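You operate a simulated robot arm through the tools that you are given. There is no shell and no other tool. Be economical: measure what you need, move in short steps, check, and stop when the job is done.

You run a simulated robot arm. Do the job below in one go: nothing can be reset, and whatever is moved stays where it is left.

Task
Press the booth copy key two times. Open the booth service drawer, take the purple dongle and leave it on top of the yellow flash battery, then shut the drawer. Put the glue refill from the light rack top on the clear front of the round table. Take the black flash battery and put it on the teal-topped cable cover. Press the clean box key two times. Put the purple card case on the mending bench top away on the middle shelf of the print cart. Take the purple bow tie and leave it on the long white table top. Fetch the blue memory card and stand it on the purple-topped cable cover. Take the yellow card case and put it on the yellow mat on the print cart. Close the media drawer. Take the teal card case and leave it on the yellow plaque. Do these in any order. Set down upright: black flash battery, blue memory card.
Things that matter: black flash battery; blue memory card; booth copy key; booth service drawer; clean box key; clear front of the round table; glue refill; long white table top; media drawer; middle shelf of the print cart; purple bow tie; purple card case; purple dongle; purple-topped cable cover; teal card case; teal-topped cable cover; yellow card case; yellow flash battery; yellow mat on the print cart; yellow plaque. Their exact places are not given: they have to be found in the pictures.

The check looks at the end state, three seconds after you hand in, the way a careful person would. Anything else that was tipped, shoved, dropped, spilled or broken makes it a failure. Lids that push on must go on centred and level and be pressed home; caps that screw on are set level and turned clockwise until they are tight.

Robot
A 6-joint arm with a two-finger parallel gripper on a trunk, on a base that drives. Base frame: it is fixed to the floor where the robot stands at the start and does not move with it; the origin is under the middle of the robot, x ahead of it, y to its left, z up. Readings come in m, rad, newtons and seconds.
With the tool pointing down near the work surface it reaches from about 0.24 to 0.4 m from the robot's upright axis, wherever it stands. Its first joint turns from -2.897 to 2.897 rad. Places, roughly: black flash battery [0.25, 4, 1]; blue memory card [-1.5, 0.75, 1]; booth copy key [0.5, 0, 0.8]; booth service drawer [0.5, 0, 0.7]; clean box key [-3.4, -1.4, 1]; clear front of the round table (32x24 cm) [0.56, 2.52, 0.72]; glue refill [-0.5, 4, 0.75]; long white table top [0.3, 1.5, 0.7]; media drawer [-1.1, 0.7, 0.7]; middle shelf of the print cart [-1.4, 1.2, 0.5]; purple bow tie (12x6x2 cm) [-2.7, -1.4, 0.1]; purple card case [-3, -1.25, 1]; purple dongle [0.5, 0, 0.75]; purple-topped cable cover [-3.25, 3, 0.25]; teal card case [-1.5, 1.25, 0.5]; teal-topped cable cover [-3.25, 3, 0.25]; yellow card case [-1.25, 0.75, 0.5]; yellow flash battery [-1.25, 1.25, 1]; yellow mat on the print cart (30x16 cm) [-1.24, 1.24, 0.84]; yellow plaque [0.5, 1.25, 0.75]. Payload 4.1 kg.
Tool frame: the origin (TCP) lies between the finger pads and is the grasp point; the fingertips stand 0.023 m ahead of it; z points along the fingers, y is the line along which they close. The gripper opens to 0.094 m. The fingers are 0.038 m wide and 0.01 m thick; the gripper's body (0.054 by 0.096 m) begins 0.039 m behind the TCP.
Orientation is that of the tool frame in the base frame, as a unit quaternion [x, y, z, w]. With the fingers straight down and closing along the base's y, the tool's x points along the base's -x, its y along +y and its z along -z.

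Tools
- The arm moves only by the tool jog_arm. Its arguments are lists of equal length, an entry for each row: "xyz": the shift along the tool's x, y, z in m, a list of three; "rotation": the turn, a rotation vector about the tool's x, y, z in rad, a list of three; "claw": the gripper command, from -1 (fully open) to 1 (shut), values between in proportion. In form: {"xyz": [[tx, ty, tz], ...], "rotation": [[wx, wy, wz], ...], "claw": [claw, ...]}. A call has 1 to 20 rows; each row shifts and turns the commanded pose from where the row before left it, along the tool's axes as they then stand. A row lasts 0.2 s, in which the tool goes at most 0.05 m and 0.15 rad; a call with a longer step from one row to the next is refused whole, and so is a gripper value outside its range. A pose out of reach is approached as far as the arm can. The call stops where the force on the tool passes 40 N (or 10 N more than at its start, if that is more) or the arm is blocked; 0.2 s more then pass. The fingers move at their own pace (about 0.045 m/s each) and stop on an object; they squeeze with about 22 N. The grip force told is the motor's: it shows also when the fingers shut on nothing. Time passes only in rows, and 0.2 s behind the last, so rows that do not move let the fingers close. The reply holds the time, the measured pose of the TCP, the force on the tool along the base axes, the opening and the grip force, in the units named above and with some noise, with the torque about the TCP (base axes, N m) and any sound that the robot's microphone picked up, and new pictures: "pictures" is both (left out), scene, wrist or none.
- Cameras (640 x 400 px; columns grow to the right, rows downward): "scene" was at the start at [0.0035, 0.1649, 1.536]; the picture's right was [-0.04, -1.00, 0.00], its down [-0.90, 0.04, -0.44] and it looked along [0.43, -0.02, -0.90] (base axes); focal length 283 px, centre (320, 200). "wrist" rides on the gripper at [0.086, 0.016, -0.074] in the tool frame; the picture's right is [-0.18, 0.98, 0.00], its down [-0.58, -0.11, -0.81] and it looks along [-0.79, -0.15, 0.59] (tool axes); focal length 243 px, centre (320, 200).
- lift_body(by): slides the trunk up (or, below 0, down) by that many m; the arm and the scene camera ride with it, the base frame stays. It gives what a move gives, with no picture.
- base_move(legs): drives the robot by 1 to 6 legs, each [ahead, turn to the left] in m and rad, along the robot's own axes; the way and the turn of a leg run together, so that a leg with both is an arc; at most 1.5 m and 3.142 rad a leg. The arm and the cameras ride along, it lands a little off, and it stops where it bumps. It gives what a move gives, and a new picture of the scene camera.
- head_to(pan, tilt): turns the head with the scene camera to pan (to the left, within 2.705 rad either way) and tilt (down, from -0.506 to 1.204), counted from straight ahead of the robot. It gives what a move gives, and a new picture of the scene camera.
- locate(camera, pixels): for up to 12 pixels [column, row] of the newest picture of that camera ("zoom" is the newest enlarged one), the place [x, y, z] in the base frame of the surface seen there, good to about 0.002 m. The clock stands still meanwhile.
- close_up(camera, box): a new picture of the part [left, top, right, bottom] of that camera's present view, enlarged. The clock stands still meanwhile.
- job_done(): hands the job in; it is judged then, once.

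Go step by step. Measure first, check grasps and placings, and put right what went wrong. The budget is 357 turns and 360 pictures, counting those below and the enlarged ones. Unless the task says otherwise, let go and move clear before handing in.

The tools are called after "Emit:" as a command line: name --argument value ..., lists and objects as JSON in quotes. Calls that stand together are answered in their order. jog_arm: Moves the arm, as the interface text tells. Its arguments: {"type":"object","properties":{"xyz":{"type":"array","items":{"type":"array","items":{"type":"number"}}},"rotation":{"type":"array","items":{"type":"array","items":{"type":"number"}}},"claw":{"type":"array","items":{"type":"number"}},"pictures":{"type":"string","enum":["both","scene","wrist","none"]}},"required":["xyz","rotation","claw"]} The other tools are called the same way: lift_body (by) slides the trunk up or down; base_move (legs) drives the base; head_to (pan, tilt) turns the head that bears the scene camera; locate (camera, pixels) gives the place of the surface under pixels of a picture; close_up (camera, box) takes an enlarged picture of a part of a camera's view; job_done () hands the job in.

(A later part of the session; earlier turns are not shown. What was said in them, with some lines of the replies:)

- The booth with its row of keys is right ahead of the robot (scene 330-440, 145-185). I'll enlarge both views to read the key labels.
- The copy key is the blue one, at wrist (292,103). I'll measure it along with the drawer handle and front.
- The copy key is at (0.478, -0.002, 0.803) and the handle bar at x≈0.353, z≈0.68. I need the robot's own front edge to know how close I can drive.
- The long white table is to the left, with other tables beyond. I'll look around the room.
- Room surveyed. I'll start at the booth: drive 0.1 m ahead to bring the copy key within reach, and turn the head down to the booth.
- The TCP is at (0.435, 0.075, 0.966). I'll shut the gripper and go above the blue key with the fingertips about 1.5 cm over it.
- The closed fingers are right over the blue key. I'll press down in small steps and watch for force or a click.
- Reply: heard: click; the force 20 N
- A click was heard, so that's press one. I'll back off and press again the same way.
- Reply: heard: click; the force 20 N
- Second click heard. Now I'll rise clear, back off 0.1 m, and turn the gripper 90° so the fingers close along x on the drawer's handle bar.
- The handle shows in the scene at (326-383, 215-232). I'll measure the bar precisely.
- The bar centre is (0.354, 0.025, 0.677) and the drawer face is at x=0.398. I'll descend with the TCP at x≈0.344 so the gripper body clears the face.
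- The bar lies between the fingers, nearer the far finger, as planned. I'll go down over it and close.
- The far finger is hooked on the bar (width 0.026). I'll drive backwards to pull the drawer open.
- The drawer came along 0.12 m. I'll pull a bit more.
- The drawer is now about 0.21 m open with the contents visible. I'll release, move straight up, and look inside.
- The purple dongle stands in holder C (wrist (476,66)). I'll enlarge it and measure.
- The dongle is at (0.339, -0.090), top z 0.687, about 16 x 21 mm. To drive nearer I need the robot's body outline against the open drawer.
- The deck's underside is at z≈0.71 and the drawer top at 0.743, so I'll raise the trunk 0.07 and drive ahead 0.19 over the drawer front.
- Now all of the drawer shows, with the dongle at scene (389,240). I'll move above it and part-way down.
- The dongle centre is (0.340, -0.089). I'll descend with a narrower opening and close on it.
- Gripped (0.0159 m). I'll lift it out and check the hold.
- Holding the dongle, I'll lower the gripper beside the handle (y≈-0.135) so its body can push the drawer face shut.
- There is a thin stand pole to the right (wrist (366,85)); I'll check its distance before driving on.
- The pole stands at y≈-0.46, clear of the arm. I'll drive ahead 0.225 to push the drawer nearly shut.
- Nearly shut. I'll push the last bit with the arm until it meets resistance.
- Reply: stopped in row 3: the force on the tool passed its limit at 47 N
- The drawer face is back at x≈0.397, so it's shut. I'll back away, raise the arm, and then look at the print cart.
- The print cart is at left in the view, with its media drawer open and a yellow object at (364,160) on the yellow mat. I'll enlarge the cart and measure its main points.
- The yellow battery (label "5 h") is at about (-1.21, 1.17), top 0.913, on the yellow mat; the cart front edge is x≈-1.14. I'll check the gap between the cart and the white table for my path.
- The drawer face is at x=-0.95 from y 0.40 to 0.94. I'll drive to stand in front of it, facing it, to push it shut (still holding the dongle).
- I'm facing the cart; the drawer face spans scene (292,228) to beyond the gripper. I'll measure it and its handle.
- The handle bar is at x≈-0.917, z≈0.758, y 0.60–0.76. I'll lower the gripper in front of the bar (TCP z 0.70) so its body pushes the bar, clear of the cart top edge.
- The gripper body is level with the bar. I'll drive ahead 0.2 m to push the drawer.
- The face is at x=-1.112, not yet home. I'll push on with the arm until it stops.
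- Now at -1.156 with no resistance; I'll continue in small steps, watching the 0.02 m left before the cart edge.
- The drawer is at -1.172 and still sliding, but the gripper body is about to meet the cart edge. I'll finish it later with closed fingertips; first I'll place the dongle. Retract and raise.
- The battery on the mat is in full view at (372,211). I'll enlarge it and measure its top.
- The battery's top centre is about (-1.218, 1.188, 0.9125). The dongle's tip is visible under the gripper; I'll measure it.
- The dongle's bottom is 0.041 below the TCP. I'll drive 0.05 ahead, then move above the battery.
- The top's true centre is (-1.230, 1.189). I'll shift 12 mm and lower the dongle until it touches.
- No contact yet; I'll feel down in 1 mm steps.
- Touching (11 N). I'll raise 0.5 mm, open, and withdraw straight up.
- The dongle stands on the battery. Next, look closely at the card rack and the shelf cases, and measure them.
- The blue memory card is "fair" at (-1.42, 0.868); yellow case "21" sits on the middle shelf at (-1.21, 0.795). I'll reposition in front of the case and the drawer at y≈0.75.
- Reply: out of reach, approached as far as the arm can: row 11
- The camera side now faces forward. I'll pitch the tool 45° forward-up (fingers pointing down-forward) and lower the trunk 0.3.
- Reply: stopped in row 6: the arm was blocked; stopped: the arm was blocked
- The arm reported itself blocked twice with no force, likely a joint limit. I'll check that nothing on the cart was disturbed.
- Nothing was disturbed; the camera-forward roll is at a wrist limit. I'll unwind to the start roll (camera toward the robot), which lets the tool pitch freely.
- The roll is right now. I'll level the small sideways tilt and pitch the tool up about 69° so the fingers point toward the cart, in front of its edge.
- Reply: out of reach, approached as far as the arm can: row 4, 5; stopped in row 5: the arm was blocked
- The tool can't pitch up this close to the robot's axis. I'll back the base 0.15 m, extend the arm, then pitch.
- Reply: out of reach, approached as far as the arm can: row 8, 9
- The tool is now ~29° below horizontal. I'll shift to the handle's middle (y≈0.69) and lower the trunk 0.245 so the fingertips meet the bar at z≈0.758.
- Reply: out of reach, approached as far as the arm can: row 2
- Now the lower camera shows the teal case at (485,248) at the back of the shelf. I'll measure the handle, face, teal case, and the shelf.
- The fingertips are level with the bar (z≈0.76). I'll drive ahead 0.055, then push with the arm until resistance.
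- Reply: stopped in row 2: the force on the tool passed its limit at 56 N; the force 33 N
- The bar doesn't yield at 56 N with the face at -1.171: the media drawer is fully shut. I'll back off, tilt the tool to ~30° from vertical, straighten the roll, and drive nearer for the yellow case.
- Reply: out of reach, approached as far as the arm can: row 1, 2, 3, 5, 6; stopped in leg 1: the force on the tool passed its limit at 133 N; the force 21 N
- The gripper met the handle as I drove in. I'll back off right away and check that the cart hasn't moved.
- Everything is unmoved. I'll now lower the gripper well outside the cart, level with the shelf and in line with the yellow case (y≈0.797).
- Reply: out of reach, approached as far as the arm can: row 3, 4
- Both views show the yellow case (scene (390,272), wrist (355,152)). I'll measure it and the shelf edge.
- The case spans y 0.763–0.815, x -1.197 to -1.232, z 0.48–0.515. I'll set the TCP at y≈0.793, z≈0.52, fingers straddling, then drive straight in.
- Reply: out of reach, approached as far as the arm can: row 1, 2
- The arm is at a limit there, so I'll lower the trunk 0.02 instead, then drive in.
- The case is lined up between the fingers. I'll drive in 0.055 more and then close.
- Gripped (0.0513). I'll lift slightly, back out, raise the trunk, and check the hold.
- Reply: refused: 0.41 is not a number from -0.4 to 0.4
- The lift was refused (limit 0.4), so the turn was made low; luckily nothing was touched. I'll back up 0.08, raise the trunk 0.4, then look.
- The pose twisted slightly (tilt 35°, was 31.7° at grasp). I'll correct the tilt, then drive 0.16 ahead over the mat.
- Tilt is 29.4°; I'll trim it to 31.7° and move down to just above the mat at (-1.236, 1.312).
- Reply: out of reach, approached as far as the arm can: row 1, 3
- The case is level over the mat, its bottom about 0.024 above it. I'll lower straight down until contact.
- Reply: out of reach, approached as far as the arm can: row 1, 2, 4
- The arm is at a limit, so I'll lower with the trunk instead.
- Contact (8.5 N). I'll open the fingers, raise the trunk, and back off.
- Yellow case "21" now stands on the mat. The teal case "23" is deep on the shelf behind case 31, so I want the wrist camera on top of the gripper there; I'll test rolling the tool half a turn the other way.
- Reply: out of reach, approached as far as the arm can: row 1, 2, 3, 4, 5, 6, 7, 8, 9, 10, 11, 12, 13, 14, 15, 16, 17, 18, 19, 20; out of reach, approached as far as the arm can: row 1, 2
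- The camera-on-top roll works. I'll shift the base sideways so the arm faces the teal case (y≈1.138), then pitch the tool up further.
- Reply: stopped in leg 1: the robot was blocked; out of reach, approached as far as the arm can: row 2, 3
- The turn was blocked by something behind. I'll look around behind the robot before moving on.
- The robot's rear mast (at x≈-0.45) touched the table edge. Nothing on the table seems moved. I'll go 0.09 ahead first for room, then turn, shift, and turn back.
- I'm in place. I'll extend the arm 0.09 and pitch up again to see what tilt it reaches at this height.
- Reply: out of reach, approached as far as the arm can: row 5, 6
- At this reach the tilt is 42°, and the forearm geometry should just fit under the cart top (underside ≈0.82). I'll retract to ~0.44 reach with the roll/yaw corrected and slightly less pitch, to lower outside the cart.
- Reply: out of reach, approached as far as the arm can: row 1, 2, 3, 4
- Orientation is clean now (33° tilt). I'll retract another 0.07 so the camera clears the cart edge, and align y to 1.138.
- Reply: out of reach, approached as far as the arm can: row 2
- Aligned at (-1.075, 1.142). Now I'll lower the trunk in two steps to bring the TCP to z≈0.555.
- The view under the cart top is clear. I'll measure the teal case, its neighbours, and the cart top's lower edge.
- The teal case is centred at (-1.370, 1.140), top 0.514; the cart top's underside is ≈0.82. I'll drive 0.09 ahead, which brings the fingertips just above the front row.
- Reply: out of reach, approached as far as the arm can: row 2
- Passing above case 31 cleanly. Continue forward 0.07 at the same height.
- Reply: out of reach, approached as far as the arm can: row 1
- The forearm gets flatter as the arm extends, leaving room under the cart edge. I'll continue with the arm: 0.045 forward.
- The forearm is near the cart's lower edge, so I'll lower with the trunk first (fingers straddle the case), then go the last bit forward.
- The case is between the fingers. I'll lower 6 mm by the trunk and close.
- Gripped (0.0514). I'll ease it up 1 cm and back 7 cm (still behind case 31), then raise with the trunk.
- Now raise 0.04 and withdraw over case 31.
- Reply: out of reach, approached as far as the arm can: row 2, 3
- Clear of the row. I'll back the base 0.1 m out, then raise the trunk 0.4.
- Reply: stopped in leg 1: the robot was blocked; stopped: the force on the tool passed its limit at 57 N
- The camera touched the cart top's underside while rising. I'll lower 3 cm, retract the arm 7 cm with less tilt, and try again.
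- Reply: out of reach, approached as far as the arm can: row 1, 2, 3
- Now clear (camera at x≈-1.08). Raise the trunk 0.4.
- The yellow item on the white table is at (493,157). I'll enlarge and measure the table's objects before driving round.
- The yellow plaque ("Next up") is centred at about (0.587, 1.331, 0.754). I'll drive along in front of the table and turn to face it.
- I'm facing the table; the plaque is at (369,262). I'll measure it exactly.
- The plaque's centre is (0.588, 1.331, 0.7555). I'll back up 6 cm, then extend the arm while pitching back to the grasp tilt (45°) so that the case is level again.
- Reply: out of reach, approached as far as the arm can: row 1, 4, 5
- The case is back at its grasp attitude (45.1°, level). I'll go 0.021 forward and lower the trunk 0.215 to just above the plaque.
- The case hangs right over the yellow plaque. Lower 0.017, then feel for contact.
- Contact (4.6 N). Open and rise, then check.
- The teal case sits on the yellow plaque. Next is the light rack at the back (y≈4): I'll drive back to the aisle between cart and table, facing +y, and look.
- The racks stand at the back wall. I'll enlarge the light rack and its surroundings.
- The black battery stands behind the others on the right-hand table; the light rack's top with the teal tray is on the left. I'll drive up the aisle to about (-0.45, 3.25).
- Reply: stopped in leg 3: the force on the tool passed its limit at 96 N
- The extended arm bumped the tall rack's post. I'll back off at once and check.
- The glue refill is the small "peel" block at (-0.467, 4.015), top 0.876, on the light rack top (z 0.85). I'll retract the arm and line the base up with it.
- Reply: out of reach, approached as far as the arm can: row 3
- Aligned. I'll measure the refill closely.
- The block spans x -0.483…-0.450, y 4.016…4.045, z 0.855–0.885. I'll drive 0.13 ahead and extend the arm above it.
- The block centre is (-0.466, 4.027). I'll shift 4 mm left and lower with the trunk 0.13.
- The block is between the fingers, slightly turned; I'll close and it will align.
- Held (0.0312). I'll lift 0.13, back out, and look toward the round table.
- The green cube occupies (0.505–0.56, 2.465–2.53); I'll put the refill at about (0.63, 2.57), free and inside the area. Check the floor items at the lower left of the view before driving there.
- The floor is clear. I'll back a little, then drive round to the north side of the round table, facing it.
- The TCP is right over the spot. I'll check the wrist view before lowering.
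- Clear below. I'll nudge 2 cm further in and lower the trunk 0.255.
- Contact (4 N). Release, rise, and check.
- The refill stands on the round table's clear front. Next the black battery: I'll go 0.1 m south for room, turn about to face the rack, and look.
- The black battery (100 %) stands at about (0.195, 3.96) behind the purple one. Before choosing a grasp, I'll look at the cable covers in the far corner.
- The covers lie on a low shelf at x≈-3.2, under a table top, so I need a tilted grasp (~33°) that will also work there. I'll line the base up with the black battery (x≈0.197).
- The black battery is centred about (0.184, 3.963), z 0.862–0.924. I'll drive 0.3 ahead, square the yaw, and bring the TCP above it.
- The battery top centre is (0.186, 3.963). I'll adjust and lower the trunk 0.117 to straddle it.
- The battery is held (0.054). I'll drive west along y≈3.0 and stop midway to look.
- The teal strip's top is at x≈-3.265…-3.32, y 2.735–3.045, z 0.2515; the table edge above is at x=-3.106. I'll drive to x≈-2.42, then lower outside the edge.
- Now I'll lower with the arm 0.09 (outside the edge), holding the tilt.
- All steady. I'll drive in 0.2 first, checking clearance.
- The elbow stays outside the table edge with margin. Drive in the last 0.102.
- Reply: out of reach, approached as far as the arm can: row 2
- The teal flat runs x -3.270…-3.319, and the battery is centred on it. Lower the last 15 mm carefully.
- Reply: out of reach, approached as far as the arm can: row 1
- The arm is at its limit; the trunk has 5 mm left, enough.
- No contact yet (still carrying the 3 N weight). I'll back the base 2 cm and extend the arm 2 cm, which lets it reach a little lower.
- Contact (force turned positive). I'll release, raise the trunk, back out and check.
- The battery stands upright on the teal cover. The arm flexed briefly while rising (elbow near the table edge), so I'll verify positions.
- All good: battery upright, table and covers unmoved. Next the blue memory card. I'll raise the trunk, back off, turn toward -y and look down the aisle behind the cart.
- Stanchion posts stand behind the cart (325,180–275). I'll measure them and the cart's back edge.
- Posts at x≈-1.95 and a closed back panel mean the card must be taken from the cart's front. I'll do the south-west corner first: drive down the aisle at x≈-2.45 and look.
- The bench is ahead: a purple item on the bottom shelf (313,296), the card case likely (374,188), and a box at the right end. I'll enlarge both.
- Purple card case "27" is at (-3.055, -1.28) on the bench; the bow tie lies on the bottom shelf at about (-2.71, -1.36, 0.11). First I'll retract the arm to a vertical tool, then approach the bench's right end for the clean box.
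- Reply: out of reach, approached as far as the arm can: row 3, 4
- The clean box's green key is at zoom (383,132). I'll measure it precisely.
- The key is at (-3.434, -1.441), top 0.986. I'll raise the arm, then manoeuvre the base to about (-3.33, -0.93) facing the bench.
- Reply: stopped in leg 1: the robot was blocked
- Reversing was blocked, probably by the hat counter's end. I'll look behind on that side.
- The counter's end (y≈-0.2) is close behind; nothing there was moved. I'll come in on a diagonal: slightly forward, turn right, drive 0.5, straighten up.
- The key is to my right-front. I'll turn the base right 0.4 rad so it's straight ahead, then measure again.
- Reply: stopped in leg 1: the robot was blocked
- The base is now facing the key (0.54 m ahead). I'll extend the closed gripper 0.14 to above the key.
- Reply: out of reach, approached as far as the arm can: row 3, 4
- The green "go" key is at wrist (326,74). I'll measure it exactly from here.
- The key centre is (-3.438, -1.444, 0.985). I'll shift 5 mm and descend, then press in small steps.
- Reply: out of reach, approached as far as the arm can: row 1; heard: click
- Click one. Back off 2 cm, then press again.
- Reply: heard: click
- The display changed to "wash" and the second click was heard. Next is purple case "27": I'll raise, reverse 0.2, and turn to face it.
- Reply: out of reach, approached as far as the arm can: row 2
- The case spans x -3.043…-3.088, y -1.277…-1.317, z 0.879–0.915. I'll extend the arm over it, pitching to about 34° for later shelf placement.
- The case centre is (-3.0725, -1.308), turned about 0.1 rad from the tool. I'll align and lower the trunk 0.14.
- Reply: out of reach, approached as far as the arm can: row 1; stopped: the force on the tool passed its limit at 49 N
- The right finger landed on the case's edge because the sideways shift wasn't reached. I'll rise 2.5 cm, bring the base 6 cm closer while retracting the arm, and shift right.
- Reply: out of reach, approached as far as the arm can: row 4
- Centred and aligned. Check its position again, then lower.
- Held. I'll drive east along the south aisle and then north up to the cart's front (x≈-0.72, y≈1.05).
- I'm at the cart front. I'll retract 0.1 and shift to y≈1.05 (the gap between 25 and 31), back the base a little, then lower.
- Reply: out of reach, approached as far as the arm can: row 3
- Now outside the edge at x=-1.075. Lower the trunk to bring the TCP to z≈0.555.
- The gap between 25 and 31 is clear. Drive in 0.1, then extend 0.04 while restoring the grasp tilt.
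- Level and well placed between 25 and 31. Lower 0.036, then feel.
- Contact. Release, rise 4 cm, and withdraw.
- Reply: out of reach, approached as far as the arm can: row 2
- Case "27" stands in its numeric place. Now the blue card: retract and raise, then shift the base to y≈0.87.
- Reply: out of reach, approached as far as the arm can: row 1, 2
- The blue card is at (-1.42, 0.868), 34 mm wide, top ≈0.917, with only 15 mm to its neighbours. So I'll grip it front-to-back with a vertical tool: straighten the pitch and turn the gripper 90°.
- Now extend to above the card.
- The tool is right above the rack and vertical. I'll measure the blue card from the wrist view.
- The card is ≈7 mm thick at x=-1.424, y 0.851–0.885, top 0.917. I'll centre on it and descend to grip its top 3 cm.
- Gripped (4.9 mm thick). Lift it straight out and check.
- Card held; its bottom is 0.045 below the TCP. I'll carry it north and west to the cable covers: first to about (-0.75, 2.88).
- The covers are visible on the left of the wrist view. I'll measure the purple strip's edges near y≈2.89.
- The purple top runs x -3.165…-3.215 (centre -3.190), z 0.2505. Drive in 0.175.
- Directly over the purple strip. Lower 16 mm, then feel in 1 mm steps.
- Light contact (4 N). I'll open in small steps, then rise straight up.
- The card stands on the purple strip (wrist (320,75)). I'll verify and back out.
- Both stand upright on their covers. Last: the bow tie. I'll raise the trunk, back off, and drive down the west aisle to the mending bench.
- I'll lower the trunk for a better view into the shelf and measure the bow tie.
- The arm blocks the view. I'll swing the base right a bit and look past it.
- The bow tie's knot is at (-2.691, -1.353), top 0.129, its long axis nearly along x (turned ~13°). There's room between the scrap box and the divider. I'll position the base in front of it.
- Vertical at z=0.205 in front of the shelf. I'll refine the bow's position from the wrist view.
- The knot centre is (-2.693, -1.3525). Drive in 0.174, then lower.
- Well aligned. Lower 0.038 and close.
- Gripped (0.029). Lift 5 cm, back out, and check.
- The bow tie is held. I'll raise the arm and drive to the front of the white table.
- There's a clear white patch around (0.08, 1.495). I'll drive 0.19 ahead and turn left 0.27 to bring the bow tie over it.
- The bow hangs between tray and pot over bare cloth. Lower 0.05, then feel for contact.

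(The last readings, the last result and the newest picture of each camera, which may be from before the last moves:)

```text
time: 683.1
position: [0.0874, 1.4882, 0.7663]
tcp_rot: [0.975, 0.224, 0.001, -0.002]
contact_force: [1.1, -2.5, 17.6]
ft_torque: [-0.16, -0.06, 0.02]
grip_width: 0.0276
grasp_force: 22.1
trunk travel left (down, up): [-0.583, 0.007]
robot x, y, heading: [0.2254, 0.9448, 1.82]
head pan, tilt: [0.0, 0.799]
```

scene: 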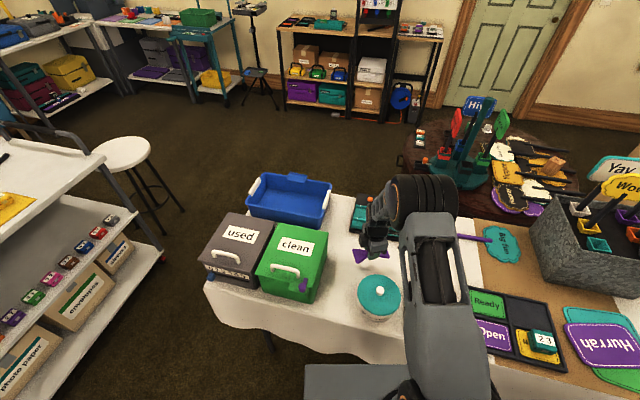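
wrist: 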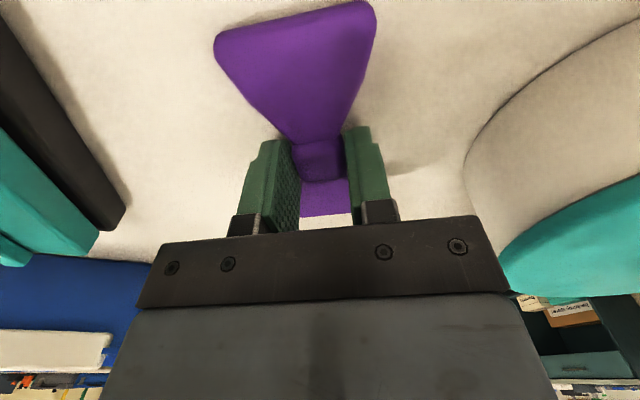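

Contact. I'll ease up 1 mm, open, rise, and look.

Emit:
jog_arm --xyz '[[0, 0, -0.001], [0, 0, 0], [0, 0, 0], [0, 0, 0], [0, 0, -0.03], [0, 0, -0.045], [0, 0, -0.045], [0, 0, -0.045], [0, 0, -0.045], [0, 0, 0]]' --rotation '[[0, 0, 0], [0, 0, 0], [0, 0, 0], [0, 0, 0], [0, 0, 0], [0, 0, 0], [0, 0, 0], [0, 0, 0], [0, 0, 0], [0, 0, 0]]' --claw '[0.1, -0.2, -0.3, -0.3, -0.3, -0.3, -0.3, -0.3, -0.3, -0.3]' --pictures "wrist"

Emit:
base_move --legs '[[-0.3, 0]]'

Emit:
close_up --camera "scene" --box '[190, 150, 610, 330]'

```text
time: 685.3
position: [0.0883, 1.4863, 0.9762]
tcp_rot: [0.975, 0.223, 0.001, 0.001]
contact_force: [-0.2, 1.0, 0.1]
ft_torque: [-0.02, 0.0, 0.0]
grip_width: 0.0609
grasp_force: 0.0
trunk travel left (down, up): [-0.583, 0.007]
robot x, y, heading: [0.2218, 0.9466, 1.823]
head pan, tilt: [0.0, 0.799]
```

wrist: 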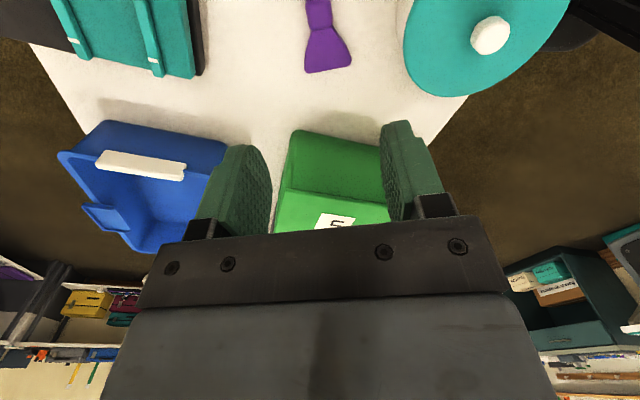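

```text
time: 687.3
position: [0.1626, 1.1948, 0.9767]
tcp_rot: [0.974, 0.226, 0.001, 0.0]
contact_force: [-0.1, -0.6, 0.1]
ft_torque: [0.0, 0.0, -0.03]
grip_width: 0.0613
grasp_force: 0.1
trunk travel left (down, up): [-0.583, 0.007]
robot x, y, heading: [0.2983, 0.6574, 1.833]
head pan, tilt: [0.0, 0.799]
```

scene: 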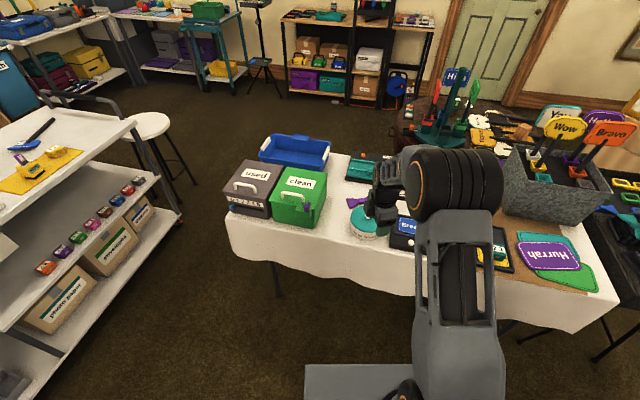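

```text
1.52 times, centred on (400, 240) of scene
```

zoom: 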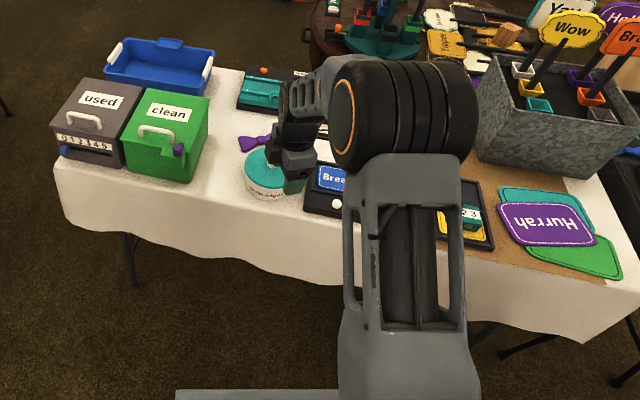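

The bow tie lies on the white table. A last enlarged check of the table's left part and the cart, then I'll hand in.

Emit:
close_up --camera "scene" --box '[215, 120, 415, 250]'

Emit:
close_up --camera "scene" --box '[0, 100, 190, 300]'

```text
3.08 times, centred on (315, 185) of scene
```

zoom: 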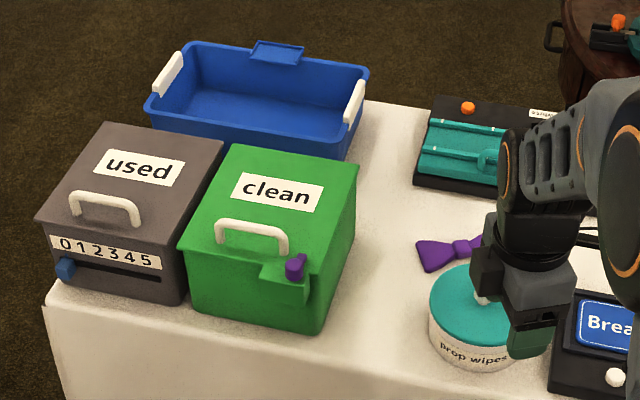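

```text
2.00 times, centred on (95, 200) of scene
```

zoom: 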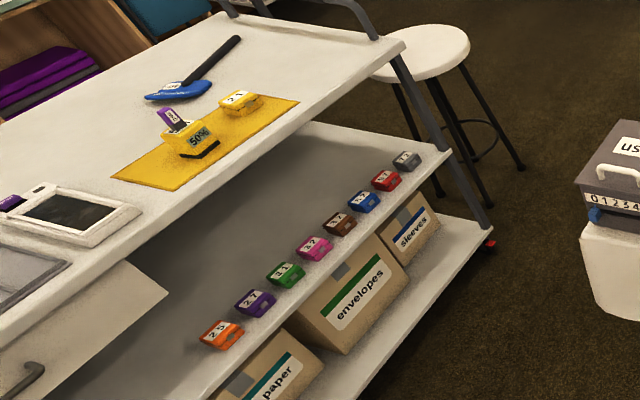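

The pictures show the dongle on the battery, "21" on the mat, "27" on the shelf, and the bow tie on bare cloth; the gripper is empty and clear. I'm handing in.

Emit:
job_done

```text
The job is handed in.
```

I finished every task on the list and handed the job in.

- **Keys:** I pressed the booth copy key and the clean box key two times each and heard a click every time.
- **Drawers:** The booth service drawer and the media drawer are both shut.
- **Placings:** All seven items are where you asked, and I checked each in the pictures. The black flash battery and the blue memory card stand upright on their cable covers.

The robot or arm bumped a few fixed things while moving. I saw nothing tipped or out of place afterwards, though I couldn't compare every object with how it stood at the start.
- **Media drawer handle:** the gripper hit it at 133 N.
- **Light rack post:** the arm hit it at 96 N.
- **White table edge:** the robot's mast touched it beside the used box.
- **Hat counter end:** the robot backed into it.
- **Print cart shelf and cable-cover table:** the arm brushed their undersides.
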